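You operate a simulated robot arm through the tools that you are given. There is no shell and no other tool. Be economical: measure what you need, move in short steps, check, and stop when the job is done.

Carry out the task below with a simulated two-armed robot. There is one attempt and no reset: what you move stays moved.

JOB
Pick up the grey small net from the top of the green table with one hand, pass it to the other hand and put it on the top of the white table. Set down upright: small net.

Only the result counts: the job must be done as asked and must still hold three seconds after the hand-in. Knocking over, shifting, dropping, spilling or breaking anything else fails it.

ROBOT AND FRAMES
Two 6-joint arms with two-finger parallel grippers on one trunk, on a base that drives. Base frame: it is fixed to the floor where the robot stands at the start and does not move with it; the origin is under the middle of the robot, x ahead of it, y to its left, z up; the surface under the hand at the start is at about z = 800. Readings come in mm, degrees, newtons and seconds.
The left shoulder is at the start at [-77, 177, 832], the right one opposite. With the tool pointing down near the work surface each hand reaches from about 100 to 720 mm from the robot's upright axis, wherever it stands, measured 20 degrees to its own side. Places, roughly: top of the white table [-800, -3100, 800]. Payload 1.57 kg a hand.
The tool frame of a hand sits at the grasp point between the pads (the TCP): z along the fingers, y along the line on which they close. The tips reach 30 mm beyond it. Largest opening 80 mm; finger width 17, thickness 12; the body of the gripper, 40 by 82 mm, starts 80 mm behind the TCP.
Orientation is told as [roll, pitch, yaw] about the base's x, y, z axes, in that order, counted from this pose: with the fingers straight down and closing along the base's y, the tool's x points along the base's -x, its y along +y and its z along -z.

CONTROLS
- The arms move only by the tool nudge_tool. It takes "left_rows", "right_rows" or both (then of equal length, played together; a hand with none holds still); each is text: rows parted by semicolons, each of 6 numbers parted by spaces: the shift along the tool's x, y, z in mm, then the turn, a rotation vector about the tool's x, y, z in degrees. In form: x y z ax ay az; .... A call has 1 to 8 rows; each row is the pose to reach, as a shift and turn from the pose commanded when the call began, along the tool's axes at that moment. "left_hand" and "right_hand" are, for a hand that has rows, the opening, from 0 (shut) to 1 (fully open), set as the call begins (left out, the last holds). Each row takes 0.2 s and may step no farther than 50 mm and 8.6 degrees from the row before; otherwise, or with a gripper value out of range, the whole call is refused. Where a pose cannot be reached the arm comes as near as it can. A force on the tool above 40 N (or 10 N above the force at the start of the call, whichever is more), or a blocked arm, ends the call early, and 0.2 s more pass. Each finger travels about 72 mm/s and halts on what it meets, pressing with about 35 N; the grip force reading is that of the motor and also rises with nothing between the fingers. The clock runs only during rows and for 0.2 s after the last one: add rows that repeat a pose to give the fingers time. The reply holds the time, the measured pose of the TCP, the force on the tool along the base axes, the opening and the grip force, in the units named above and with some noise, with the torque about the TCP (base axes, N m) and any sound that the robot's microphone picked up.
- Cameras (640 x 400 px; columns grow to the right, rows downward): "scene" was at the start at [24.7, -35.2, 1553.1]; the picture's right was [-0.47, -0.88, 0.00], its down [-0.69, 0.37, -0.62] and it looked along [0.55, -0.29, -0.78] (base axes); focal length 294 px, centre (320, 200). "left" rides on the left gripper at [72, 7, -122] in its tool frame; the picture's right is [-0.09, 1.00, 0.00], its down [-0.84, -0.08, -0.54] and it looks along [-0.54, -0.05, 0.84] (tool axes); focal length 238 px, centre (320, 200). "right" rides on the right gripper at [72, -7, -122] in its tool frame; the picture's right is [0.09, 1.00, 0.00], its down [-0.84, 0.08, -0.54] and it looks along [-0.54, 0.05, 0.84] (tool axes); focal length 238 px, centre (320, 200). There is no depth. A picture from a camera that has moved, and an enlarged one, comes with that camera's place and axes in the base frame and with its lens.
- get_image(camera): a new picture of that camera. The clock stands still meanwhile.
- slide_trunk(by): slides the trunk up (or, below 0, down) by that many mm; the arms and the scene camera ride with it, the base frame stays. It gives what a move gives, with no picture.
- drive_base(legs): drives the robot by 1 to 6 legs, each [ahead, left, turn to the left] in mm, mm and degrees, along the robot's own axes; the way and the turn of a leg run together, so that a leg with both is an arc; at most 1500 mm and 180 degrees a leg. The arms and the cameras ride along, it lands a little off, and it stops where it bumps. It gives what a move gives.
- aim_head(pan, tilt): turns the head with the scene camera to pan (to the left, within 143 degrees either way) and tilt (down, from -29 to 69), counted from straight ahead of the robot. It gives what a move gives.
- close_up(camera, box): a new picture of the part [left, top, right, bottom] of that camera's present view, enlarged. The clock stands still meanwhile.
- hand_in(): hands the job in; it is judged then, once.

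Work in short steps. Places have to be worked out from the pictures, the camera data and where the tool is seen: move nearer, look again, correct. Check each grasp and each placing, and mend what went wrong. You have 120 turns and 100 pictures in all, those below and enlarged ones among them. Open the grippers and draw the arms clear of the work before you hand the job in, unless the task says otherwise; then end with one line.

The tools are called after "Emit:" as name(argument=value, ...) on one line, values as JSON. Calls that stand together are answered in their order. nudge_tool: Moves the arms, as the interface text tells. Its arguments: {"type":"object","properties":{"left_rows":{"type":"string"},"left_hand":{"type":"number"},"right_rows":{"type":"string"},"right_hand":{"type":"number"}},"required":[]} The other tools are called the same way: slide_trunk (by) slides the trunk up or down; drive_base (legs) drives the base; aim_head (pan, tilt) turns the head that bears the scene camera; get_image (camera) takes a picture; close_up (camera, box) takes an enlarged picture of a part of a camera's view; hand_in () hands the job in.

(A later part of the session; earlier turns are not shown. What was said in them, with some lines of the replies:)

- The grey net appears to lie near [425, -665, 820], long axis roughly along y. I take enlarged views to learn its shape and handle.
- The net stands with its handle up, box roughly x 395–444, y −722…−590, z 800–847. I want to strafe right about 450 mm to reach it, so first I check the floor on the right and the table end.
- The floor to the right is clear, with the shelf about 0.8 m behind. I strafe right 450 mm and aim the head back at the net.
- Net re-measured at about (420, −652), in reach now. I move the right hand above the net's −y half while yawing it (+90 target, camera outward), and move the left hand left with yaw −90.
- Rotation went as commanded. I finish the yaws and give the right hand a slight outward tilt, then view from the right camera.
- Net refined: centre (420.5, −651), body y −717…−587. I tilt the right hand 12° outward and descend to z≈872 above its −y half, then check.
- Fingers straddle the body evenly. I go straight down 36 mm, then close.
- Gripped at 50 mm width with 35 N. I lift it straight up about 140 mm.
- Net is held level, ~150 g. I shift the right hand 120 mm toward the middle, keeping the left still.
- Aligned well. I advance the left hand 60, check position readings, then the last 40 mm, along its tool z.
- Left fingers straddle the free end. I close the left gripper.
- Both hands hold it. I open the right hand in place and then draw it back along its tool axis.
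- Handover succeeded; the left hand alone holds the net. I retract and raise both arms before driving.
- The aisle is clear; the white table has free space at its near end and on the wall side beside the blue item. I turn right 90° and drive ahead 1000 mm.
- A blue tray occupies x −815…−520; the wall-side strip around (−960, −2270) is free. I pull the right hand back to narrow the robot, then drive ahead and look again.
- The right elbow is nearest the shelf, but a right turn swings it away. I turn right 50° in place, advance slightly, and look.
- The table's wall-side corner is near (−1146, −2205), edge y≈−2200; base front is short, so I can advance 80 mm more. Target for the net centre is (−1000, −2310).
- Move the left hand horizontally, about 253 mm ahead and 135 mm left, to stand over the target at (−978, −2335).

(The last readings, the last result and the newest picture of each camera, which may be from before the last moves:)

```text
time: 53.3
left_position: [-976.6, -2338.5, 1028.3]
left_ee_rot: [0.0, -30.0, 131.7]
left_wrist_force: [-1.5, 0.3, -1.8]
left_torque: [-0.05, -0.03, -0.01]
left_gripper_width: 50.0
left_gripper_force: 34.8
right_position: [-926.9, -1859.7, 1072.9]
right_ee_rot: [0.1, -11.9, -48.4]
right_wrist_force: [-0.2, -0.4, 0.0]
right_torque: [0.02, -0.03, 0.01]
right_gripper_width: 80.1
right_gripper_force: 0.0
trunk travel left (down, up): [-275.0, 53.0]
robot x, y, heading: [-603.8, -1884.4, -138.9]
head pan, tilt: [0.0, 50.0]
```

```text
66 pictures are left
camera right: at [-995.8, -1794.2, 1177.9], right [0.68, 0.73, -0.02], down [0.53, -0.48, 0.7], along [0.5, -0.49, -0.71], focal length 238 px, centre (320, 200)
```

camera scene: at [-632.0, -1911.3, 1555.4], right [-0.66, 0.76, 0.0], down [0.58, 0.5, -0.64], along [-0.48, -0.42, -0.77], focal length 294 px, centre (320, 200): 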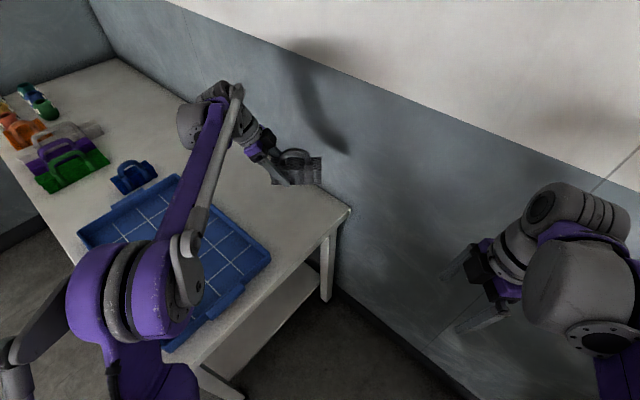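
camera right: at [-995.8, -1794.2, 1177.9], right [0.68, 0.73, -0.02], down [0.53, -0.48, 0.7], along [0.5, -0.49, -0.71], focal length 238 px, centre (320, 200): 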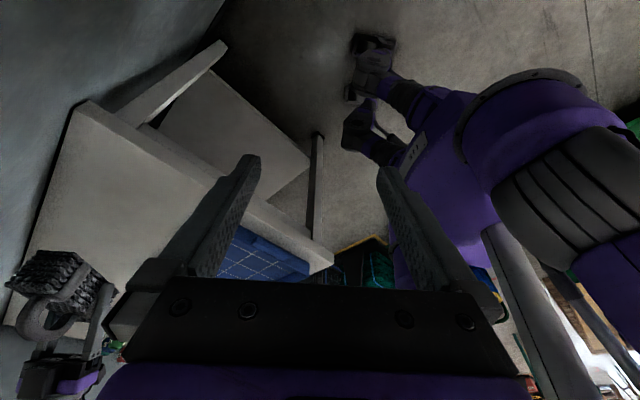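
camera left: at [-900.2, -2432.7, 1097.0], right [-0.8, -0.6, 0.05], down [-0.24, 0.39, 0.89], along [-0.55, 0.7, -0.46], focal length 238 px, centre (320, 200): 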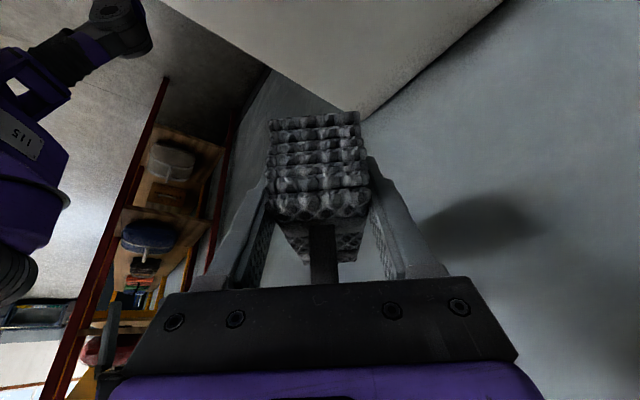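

Triangulating the table corner across cameras suggests the top is nearer z≈760 and its edge y≈−2225, so I shift 50 mm further in and lower by 140 mm, then look.

Emit:
nudge_tool(left_rows="17 47 -10 0 0 0; 35 47 20 0 0 0; 52 47 50 0 0 0; 70 47 81 0 0 0; 87 47 111 0 0 0; 87 47 111 0 0 0")

Emit:
get_image(camera="left")

Emit:
get_image(camera="right")

Emit:
close_up(camera="scene", box=[160, 80, 400, 230])

```text
refused: row 1 steps farther than a row can; nothing moved
```

```text
65 pictures are left
camera left: at [-900.2, -2432.7, 1097.0], right [-0.8, -0.6, 0.05], down [-0.24, 0.39, 0.89], along [-0.55, 0.7, -0.46], focal length 238 px, centre (320, 200)
```

left: 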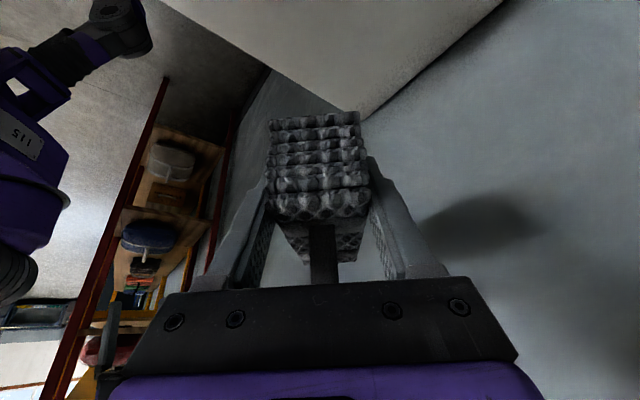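

```text
64 pictures are left
camera right: at [-995.8, -1794.2, 1177.9], right [0.68, 0.73, -0.02], down [0.53, -0.48, 0.7], along [0.5, -0.49, -0.71], focal length 238 px, centre (320, 200)
```

right: 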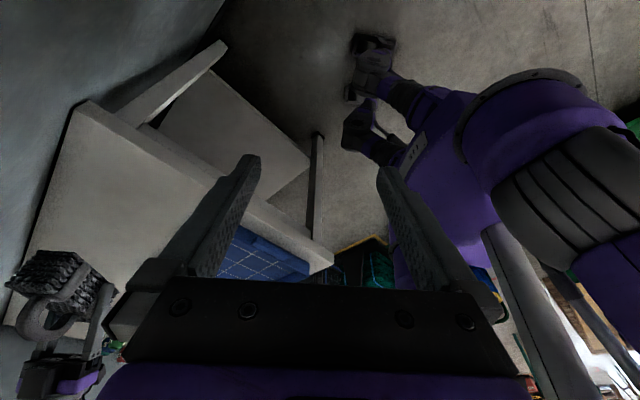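

```text
2.67 times, centred on (280, 155) of scene
camera zoom: at [-632.0, -1911.3, 1555.4], right [-0.66, 0.76, 0.0], down [0.58, 0.5, -0.64], along [-0.48, -0.42, -0.77], focal length 784 px, centre (427, 320)
```

zoom: 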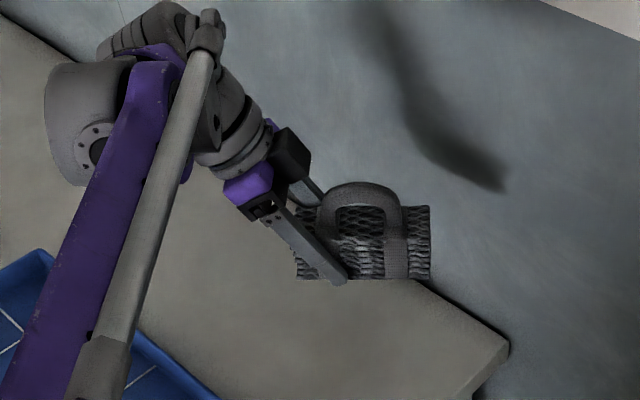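

The first row stepped too far; I repeat with smaller steps.

Emit:
nudge_tool(left_rows="8 24 -5 0 0 0; 17 47 -10 0 0 0; 35 47 20 0 0 0; 52 47 50 0 0 0; 70 47 81 0 0 0; 87 47 111 0 0 0; 87 47 111 0 0 0")

Emit:
get_image(camera="left")

Emit:
close_up(camera="right", box=[0, 70, 240, 380])

Emit:
close_up(camera="scene", box=[160, 80, 400, 230])

```text
time: 54.9
left_position: [-996.7, -2383.4, 889.3]
left_ee_rot: [0.1, -30.0, 131.5]
left_wrist_force: [0.2, 0.2, -1.8]
left_torque: [-0.03, -0.03, -0.04]
left_gripper_width: 50.0
left_gripper_force: 34.6
right_position: [-926.9, -1859.9, 1072.8]
right_ee_rot: [0.0, -11.9, -48.4]
right_wrist_force: [-0.5, 0.4, 0.5]
right_torque: [0.01, 0.01, 0.0]
right_gripper_width: 79.9
right_gripper_force: 0.1
trunk travel left (down, up): [-275.0, 53.0]
robot x, y, heading: [-606.8, -1883.2, -139.0]
head pan, tilt: [0.0, 50.0]
```

```text
62 pictures are left
camera left: at [-919.9, -2478.7, 959.5], right [-0.8, -0.6, 0.05], down [-0.24, 0.39, 0.89], along [-0.55, 0.7, -0.46], focal length 238 px, centre (320, 200)
```

left: 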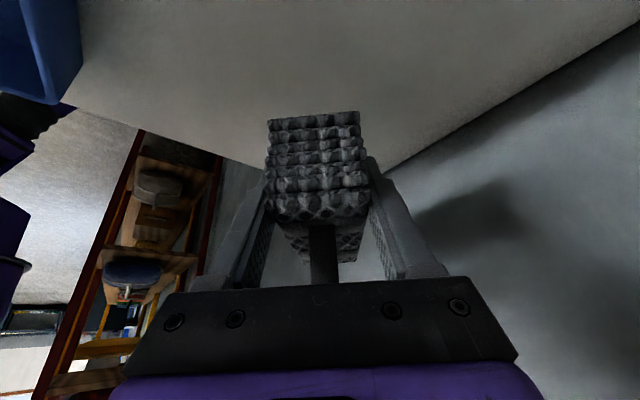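

```text
1.29 times, centred on (120, 225) of right
camera zoom: at [-995.1, -1792.8, 1177.9], right [0.68, 0.73, -0.02], down [0.53, -0.48, 0.7], along [0.5, -0.49, -0.71], focal length 308 px, centre (578, 168)
```

zoom: 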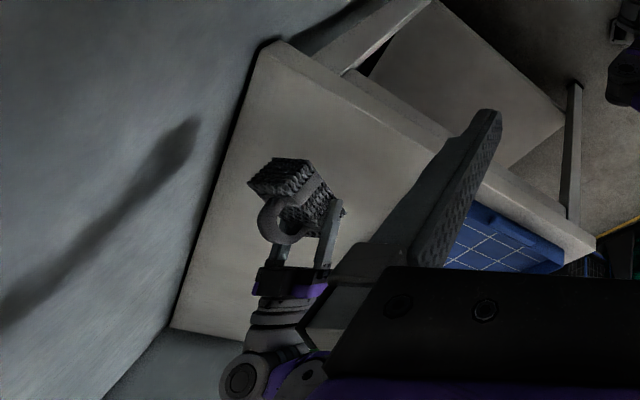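

```text
2.67 times, centred on (280, 155) of scene
camera zoom: at [-631.1, -1909.5, 1555.4], right [-0.66, 0.76, 0.0], down [0.58, 0.5, -0.64], along [-0.49, -0.42, -0.77], focal length 784 px, centre (427, 320)
```

zoom: 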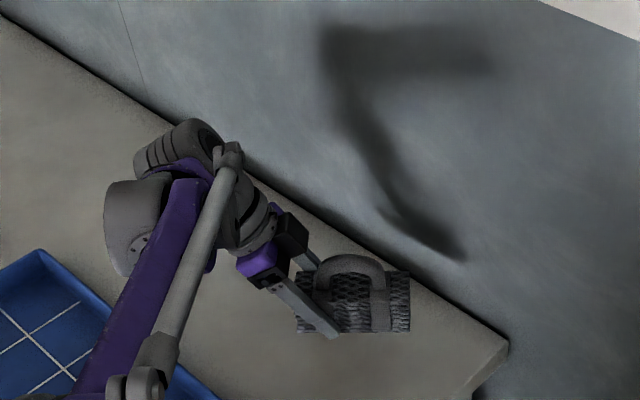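

Net is well over the free strip. I lower 50 mm in small steps (TCP to ≈839, net bottom ≈808).

Emit:
nudge_tool(left_rows="7.5 0 13 0 0 0; 15 0 26 0 0 0; 20 0 34.6 0 0 0; 25 0 43.3 0 0 0; 25 0 43.3 0 0 0")

Emit:
close_up(camera="right", box=[50, 120, 180, 320])

Emit:
close_up(camera="scene", box=[200, 120, 360, 220])

```text
time: 56.1
left_position: [-997.2, -2381.2, 840.7]
left_ee_rot: [0.0, -30.0, 131.6]
left_wrist_force: [0.5, -0.2, -2.0]
left_torque: [-0.06, -0.06, -0.02]
left_gripper_width: 50.0
left_gripper_force: 34.3
right_position: [-925.7, -1859.7, 1074.3]
right_ee_rot: [0.0, -11.9, -48.4]
right_wrist_force: [-0.9, 0.2, -0.2]
right_torque: [0.0, 0.0, -0.02]
right_gripper_width: 80.1
right_gripper_force: 0.1
trunk travel left (down, up): [-275.0, 53.0]
robot x, y, heading: [-604.7, -1885.1, -139.3]
head pan, tilt: [0.0, 50.0]
```

```text
2.00 times, centred on (115, 220) of right
camera zoom: at [-995.2, -1792.9, 1177.9], right [0.68, 0.73, -0.02], down [0.53, -0.48, 0.7], along [0.5, -0.49, -0.71], focal length 477 px, centre (730, 160)
```

zoom: 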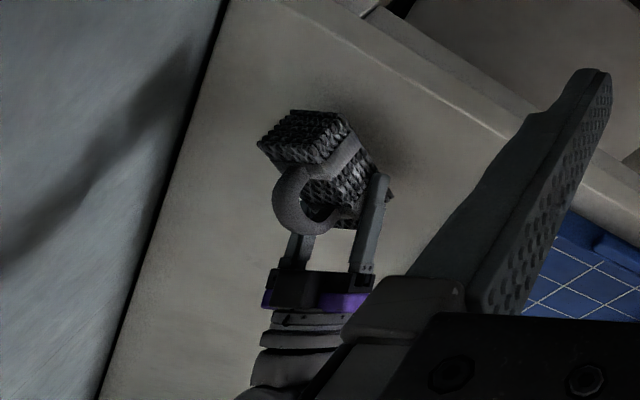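

```text
4.00 times, centred on (280, 170) of scene
camera zoom: at [-631.2, -1909.6, 1555.4], right [-0.66, 0.76, 0.0], down [0.58, 0.5, -0.64], along [-0.49, -0.42, -0.77], focal length 1175 px, centre (480, 320)
```

zoom: 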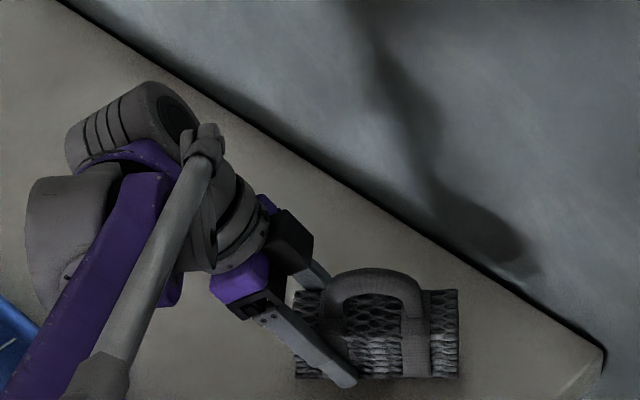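

Still above the table. I lower in 3 mm rows, watching the force.

Emit:
nudge_tool(left_rows="1.5 0 2.6 0 0 0; 3 0 5.2 0 0 0; 4.5 0 7.8 0 0 0; 6 0 10.4 0 0 0")

Emit:
close_up(camera="scene", box=[200, 120, 360, 220])

```text
time: 57.1
left_position: [-997.5, -2380.9, 828.5]
left_ee_rot: [-0.1, -30.0, 131.6]
left_wrist_force: [0.2, 0.4, -0.3]
left_torque: [0.0, -0.04, 0.03]
left_gripper_width: 50.0
left_gripper_force: 34.9
right_position: [-927.5, -1859.2, 1073.3]
right_ee_rot: [0.0, -12.0, -48.4]
right_wrist_force: [0.4, 0.3, -0.5]
right_torque: [-0.05, -0.03, -0.03]
right_gripper_width: 80.0
right_gripper_force: 0.1
trunk travel left (down, up): [-275.0, 53.0]
robot x, y, heading: [-604.6, -1885.1, -138.6]
head pan, tilt: [0.0, 50.0]
```

```text
4.00 times, centred on (280, 170) of scene
camera zoom: at [-631.3, -1909.8, 1555.4], right [-0.66, 0.76, 0.0], down [0.58, 0.5, -0.64], along [-0.49, -0.42, -0.77], focal length 1175 px, centre (480, 320)
```

zoom: 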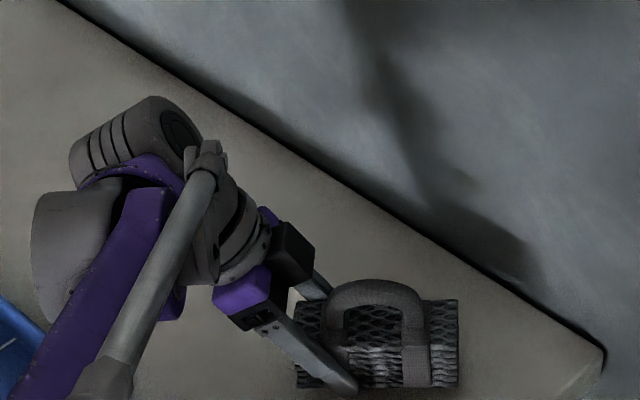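

No clear contact yet; continue down 12 mm.

Emit:
nudge_tool(left_rows="1.5 0 2.6 0 0 0; 3 0 5.2 0 0 0; 4.5 0 7.8 0 0 0; 6 0 10.4 0 0 0")

Emit:
close_up(camera="right", box=[50, 120, 180, 320])

```text
time: 58.1
left_position: [-998.0, -2381.9, 818.0]
left_ee_rot: [0.0, -30.0, 131.5]
left_wrist_force: [0.9, -0.3, -0.9]
left_torque: [-0.07, -0.02, -0.02]
left_gripper_width: 50.0
left_gripper_force: 35.6
right_position: [-927.0, -1859.6, 1073.9]
right_ee_rot: [0.0, -12.0, -48.5]
right_wrist_force: [-0.4, -0.4, -0.2]
right_torque: [-0.03, 0.0, 0.01]
right_gripper_width: 80.1
right_gripper_force: 0.0
trunk travel left (down, up): [-275.0, 53.0]
robot x, y, heading: [-602.4, -1885.7, -139.0]
head pan, tilt: [0.0, 50.0]
```

```text
2.00 times, centred on (115, 220) of right
camera zoom: at [-995.2, -1793.0, 1177.9], right [0.68, 0.73, -0.02], down [0.53, -0.48, 0.7], along [0.5, -0.49, -0.71], focal length 477 px, centre (730, 160)
```

zoom: 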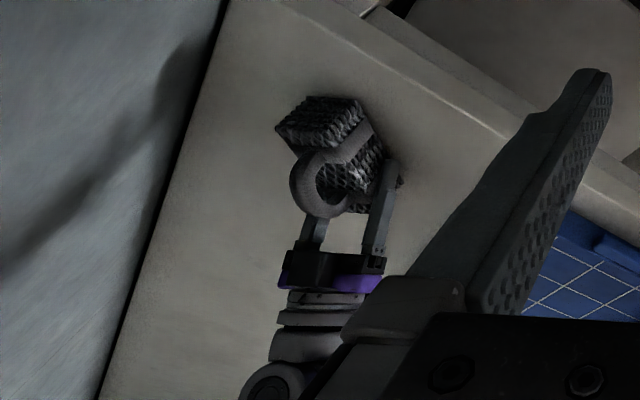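

Still free; continue lowering 12 mm, then again in the next step.

Emit:
nudge_tool(left_rows="1.5 0 2.6 0 0 0; 3 0 5.2 0 0 0; 4.5 0 7.8 0 0 0; 6 0 10.4 0 0 0")

Emit:
close_up(camera="right", box=[50, 120, 180, 320])

Emit:
get_image(camera="left")

```text
time: 59.0
left_position: [-997.4, -2382.5, 810.8]
left_ee_rot: [0.3, -30.1, 131.7]
left_wrist_force: [-0.2, -2.4, 23.1]
left_torque: [-0.49, -0.53, -0.05]
left_gripper_width: 50.3
left_gripper_force: 34.6
right_position: [-923.9, -1858.3, 1073.6]
right_ee_rot: [-0.1, -12.0, -48.3]
right_wrist_force: [0.1, 0.1, 0.2]
right_torque: [0.02, -0.01, 0.01]
right_gripper_width: 79.8
right_gripper_force: 0.1
trunk travel left (down, up): [-275.0, 53.0]
robot x, y, heading: [-601.3, -1885.5, -139.1]
head pan, tilt: [0.0, 50.0]
stopped in row 4 (left hand): the force on the tool passed its limit at 41 N (the readings are from after the stop); the commanded pose is now the measured one
```

```text
2.00 times, centred on (115, 220) of right
camera zoom: at [-994.2, -1791.9, 1178.3], right [0.68, 0.73, -0.02], down [0.53, -0.48, 0.7], along [0.5, -0.49, -0.71], focal length 477 px, centre (730, 160)
```

zoom: 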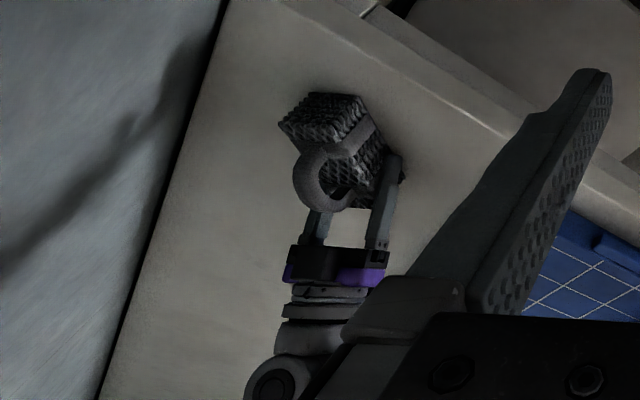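

```text
54 pictures are left
camera left: at [-919.7, -2477.2, 880.5], right [-0.79, -0.6, 0.05], down [-0.24, 0.39, 0.89], along [-0.56, 0.69, -0.45], focal length 238 px, centre (320, 200)
```

left: 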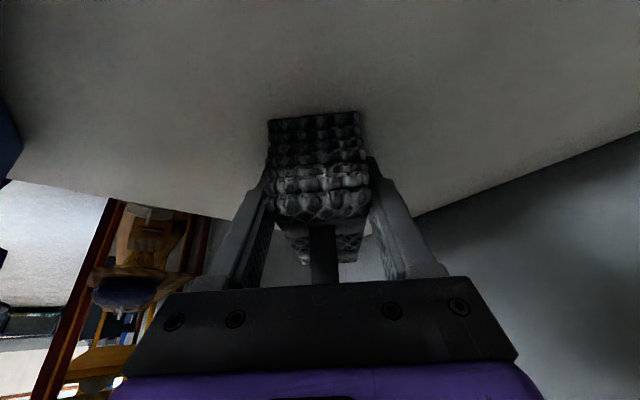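

Contact: the table top is at about z=780. I relieve the force by raising ~1 mm, then check.

Emit:
nudge_tool(left_rows="-0.5 0 -0.9 0 0 0; -0.5 0 -0.9 0 0 0")

```text
time: 59.6
left_position: [-997.7, -2382.6, 812.4]
left_ee_rot: [0.3, -30.1, 131.7]
left_wrist_force: [1.9, -4.3, 22.1]
left_torque: [0.13, -0.22, 0.02]
left_gripper_width: 50.1
left_gripper_force: 35.4
right_position: [-924.5, -1858.1, 1074.4]
right_ee_rot: [-0.1, -12.2, -48.2]
right_wrist_force: [-0.4, -0.4, 0.4]
right_torque: [0.0, 0.0, -0.01]
right_gripper_width: 80.0
right_gripper_force: 0.1
trunk travel left (down, up): [-275.0, 53.0]
robot x, y, heading: [-605.3, -1884.0, -139.1]
head pan, tilt: [0.0, 50.0]
```

Emit:
nudge_tool(left_rows="-0.5 0 -0.9 0 0 0; -0.5 0 -0.9 0 0 0")

```text
time: 60.2
left_position: [-998.2, -2382.2, 811.3]
left_ee_rot: [0.2, -30.2, 131.7]
left_wrist_force: [2.6, -2.1, 11.1]
left_torque: [0.3, 0.11, 0.11]
left_gripper_width: 49.9
left_gripper_force: 34.8
right_position: [-925.6, -1859.7, 1074.4]
right_ee_rot: [-0.2, -12.0, -48.3]
right_wrist_force: [-0.8, -0.3, 0.7]
right_torque: [-0.02, 0.02, 0.0]
right_gripper_width: 80.1
right_gripper_force: 0.0
trunk travel left (down, up): [-275.0, 53.0]
robot x, y, heading: [-605.2, -1885.5, -139.2]
head pan, tilt: [0.0, 50.0]
```

The press fell to 11 N, so 0.7 mm more would free it; the net rests on the table. I ease up and open the left hand.

Emit:
nudge_tool(left_rows="-0.3 0 -0.6 0 0 0; -0.3 0 -0.6 0 0 0; -0.3 0 -0.6 0 0 0; -0.3 0 -0.6 0 0 0", left_hand=1)

Emit:
get_image(camera="left")

Emit:
close_up(camera="scene", box=[200, 120, 360, 220])

```text
time: 61.2
left_position: [-997.8, -2381.8, 811.4]
left_ee_rot: [0.2, -30.1, 131.8]
left_wrist_force: [0.9, -0.9, 0.0]
left_torque: [-0.01, -0.01, 0.0]
left_gripper_width: 79.6
left_gripper_force: 0.0
right_position: [-926.3, -1859.5, 1072.8]
right_ee_rot: [-0.1, -11.9, -48.3]
right_wrist_force: [-0.1, 0.0, 0.0]
right_torque: [0.0, 0.01, 0.02]
right_gripper_width: 79.9
right_gripper_force: 0.0
trunk travel left (down, up): [-275.0, 53.0]
robot x, y, heading: [-602.8, -1886.6, -139.0]
head pan, tilt: [0.0, 50.0]
```

```text
53 pictures are left
camera left: at [-920.3, -2477.1, 880.9], right [-0.8, -0.6, 0.05], down [-0.24, 0.39, 0.89], along [-0.56, 0.7, -0.46], focal length 238 px, centre (320, 200)
```

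left: 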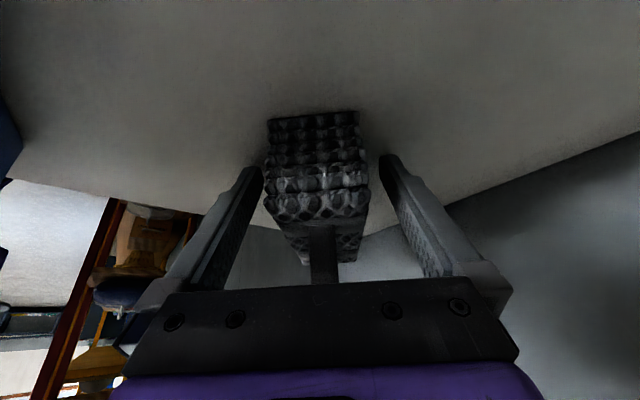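

```text
4.00 times, centred on (280, 170) of scene
camera zoom: at [-631.2, -1909.7, 1555.4], right [-0.66, 0.76, 0.0], down [0.58, 0.5, -0.64], along [-0.49, -0.42, -0.77], focal length 1175 px, centre (480, 320)
```

zoom: 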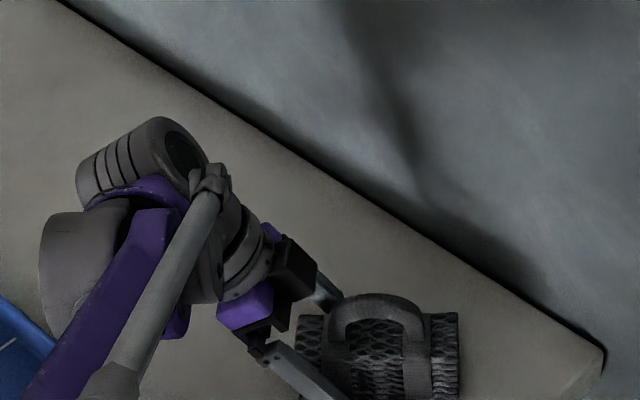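

Released; the net stands upright. I withdraw along the tool axis, then up and back toward the robot.

Emit:
nudge_tool(left_rows="0 0 -15 0 0 0; 0 0 -35 0 0 0; 0 0 -65 0 0 0; 0 0 -95 0 0 0; 0 0 -130 0 0 0; -20 0 -165 0 0 0; -40 -10 -200 0 0 0; -50 -40 -225 0 0 0")

Emit:
nudge_tool(left_rows="0 -40 0 0 0 0; 0 -80 0 0 0 0; 0 -120 0 0 0 0; 0 -160 0 0 0 0; 0 -200 0 0 0 0")

Emit:
get_image(camera="scene")

Emit:
close_up(camera="right", box=[50, 80, 210, 280])

```text
time: 63.0
left_position: [-919.2, -2409.1, 1030.8]
left_ee_rot: [0.3, -30.3, 131.7]
left_wrist_force: [-0.2, -1.6, -0.1]
left_torque: [-0.04, -0.01, -0.03]
left_gripper_width: 80.1
left_gripper_force: 0.0
right_position: [-926.1, -1858.2, 1074.5]
right_ee_rot: [-0.1, -11.9, -48.3]
right_wrist_force: [1.0, 0.0, -0.7]
right_torque: [-0.05, -0.01, 0.02]
right_gripper_width: 79.7
right_gripper_force: 0.2
trunk travel left (down, up): [-275.0, 53.0]
robot x, y, heading: [-603.0, -1886.3, -139.1]
head pan, tilt: [0.0, 50.0]
```

```text
time: 64.2
left_position: [-769.4, -2273.1, 1029.2]
left_ee_rot: [0.2, -30.3, 131.7]
left_wrist_force: [-0.4, 0.2, -0.8]
left_torque: [-0.05, 0.01, 0.0]
left_gripper_width: 80.1
left_gripper_force: 0.0
right_position: [-926.2, -1857.9, 1073.1]
right_ee_rot: [-0.1, -12.0, -48.3]
right_wrist_force: [0.9, -0.6, 0.3]
right_torque: [-0.01, 0.03, 0.02]
right_gripper_width: 80.0
right_gripper_force: 0.1
trunk travel left (down, up): [-275.0, 53.0]
robot x, y, heading: [-600.7, -1883.3, -138.9]
head pan, tilt: [0.0, 50.0]
```

```text
51 pictures are left
camera scene: at [-630.3, -1908.6, 1555.4], right [-0.66, 0.76, 0.0], down [0.58, 0.5, -0.64], along [-0.49, -0.42, -0.77], focal length 294 px, centre (320, 200)
```

scene: 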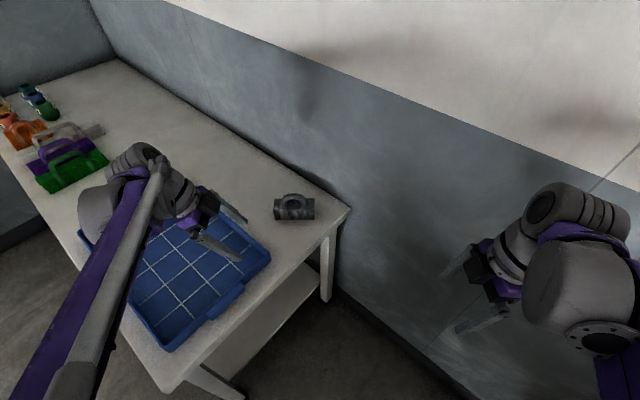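

```text
2.00 times, centred on (130, 180) of right
camera zoom: at [-994.4, -1792.2, 1178.0], right [0.68, 0.73, -0.02], down [0.53, -0.48, 0.7], along [0.5, -0.49, -0.71], focal length 477 px, centre (700, 240)
```

zoom: 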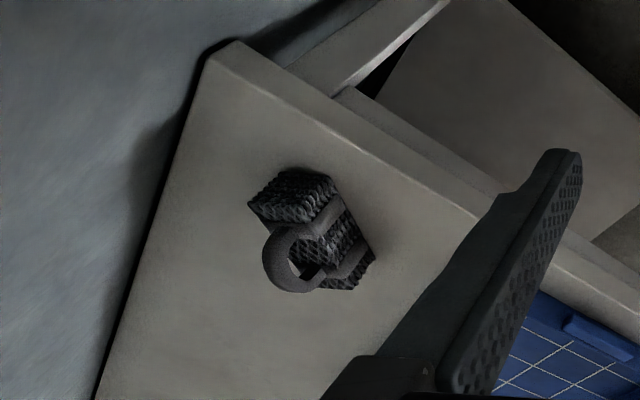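

The net stands upright on the white table, clear of the edge and the tray. I retract the left arm further and check nothing else moved.

Emit:
nudge_tool(left_rows="0 -30 0 0 0 0; -10 -60 -15 0 0 0; -20 -90 -30 0 0 0; -30 -120 -45 0 0 0")

Emit:
get_image(camera="scene")

```text
time: 65.2
left_position: [-684.1, -2190.4, 1084.9]
left_ee_rot: [0.2, -30.3, 131.6]
left_wrist_force: [0.3, -0.1, 0.6]
left_torque: [0.02, -0.01, 0.03]
left_gripper_width: 80.0
left_gripper_force: 0.1
right_position: [-926.6, -1858.1, 1073.0]
right_ee_rot: [-0.1, -12.0, -48.4]
right_wrist_force: [0.6, 0.1, -0.5]
right_torque: [-0.03, 0.01, 0.04]
right_gripper_width: 80.1
right_gripper_force: 0.0
trunk travel left (down, up): [-275.0, 53.0]
robot x, y, heading: [-605.0, -1883.7, -139.0]
head pan, tilt: [0.0, 50.0]
```

```text
49 pictures are left
camera scene: at [-630.5, -1908.4, 1555.4], right [-0.66, 0.76, 0.0], down [0.58, 0.5, -0.64], along [-0.49, -0.42, -0.77], focal length 294 px, centre (320, 200)
```

scene: 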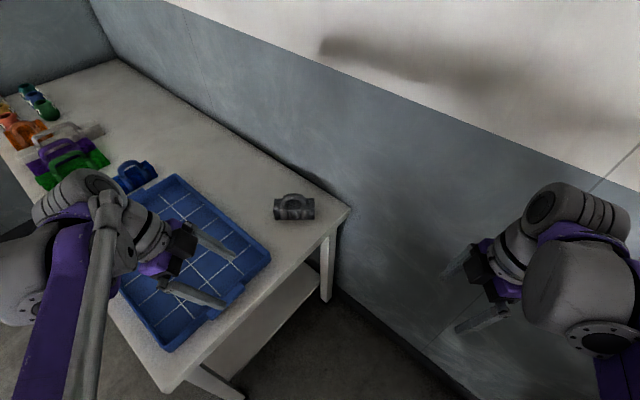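

Everything else is in place, both grippers are open and clear, and the net stands upright. Handing in.

Emit:
hand_in()

```text
The job is handed in.
```

I picked up the grey small net with the right hand, passed it to the left hand in the air, and set it upright on the free wall-side strip of the white table; both hands are open and clear, and nothing else looked moved in the final picture.
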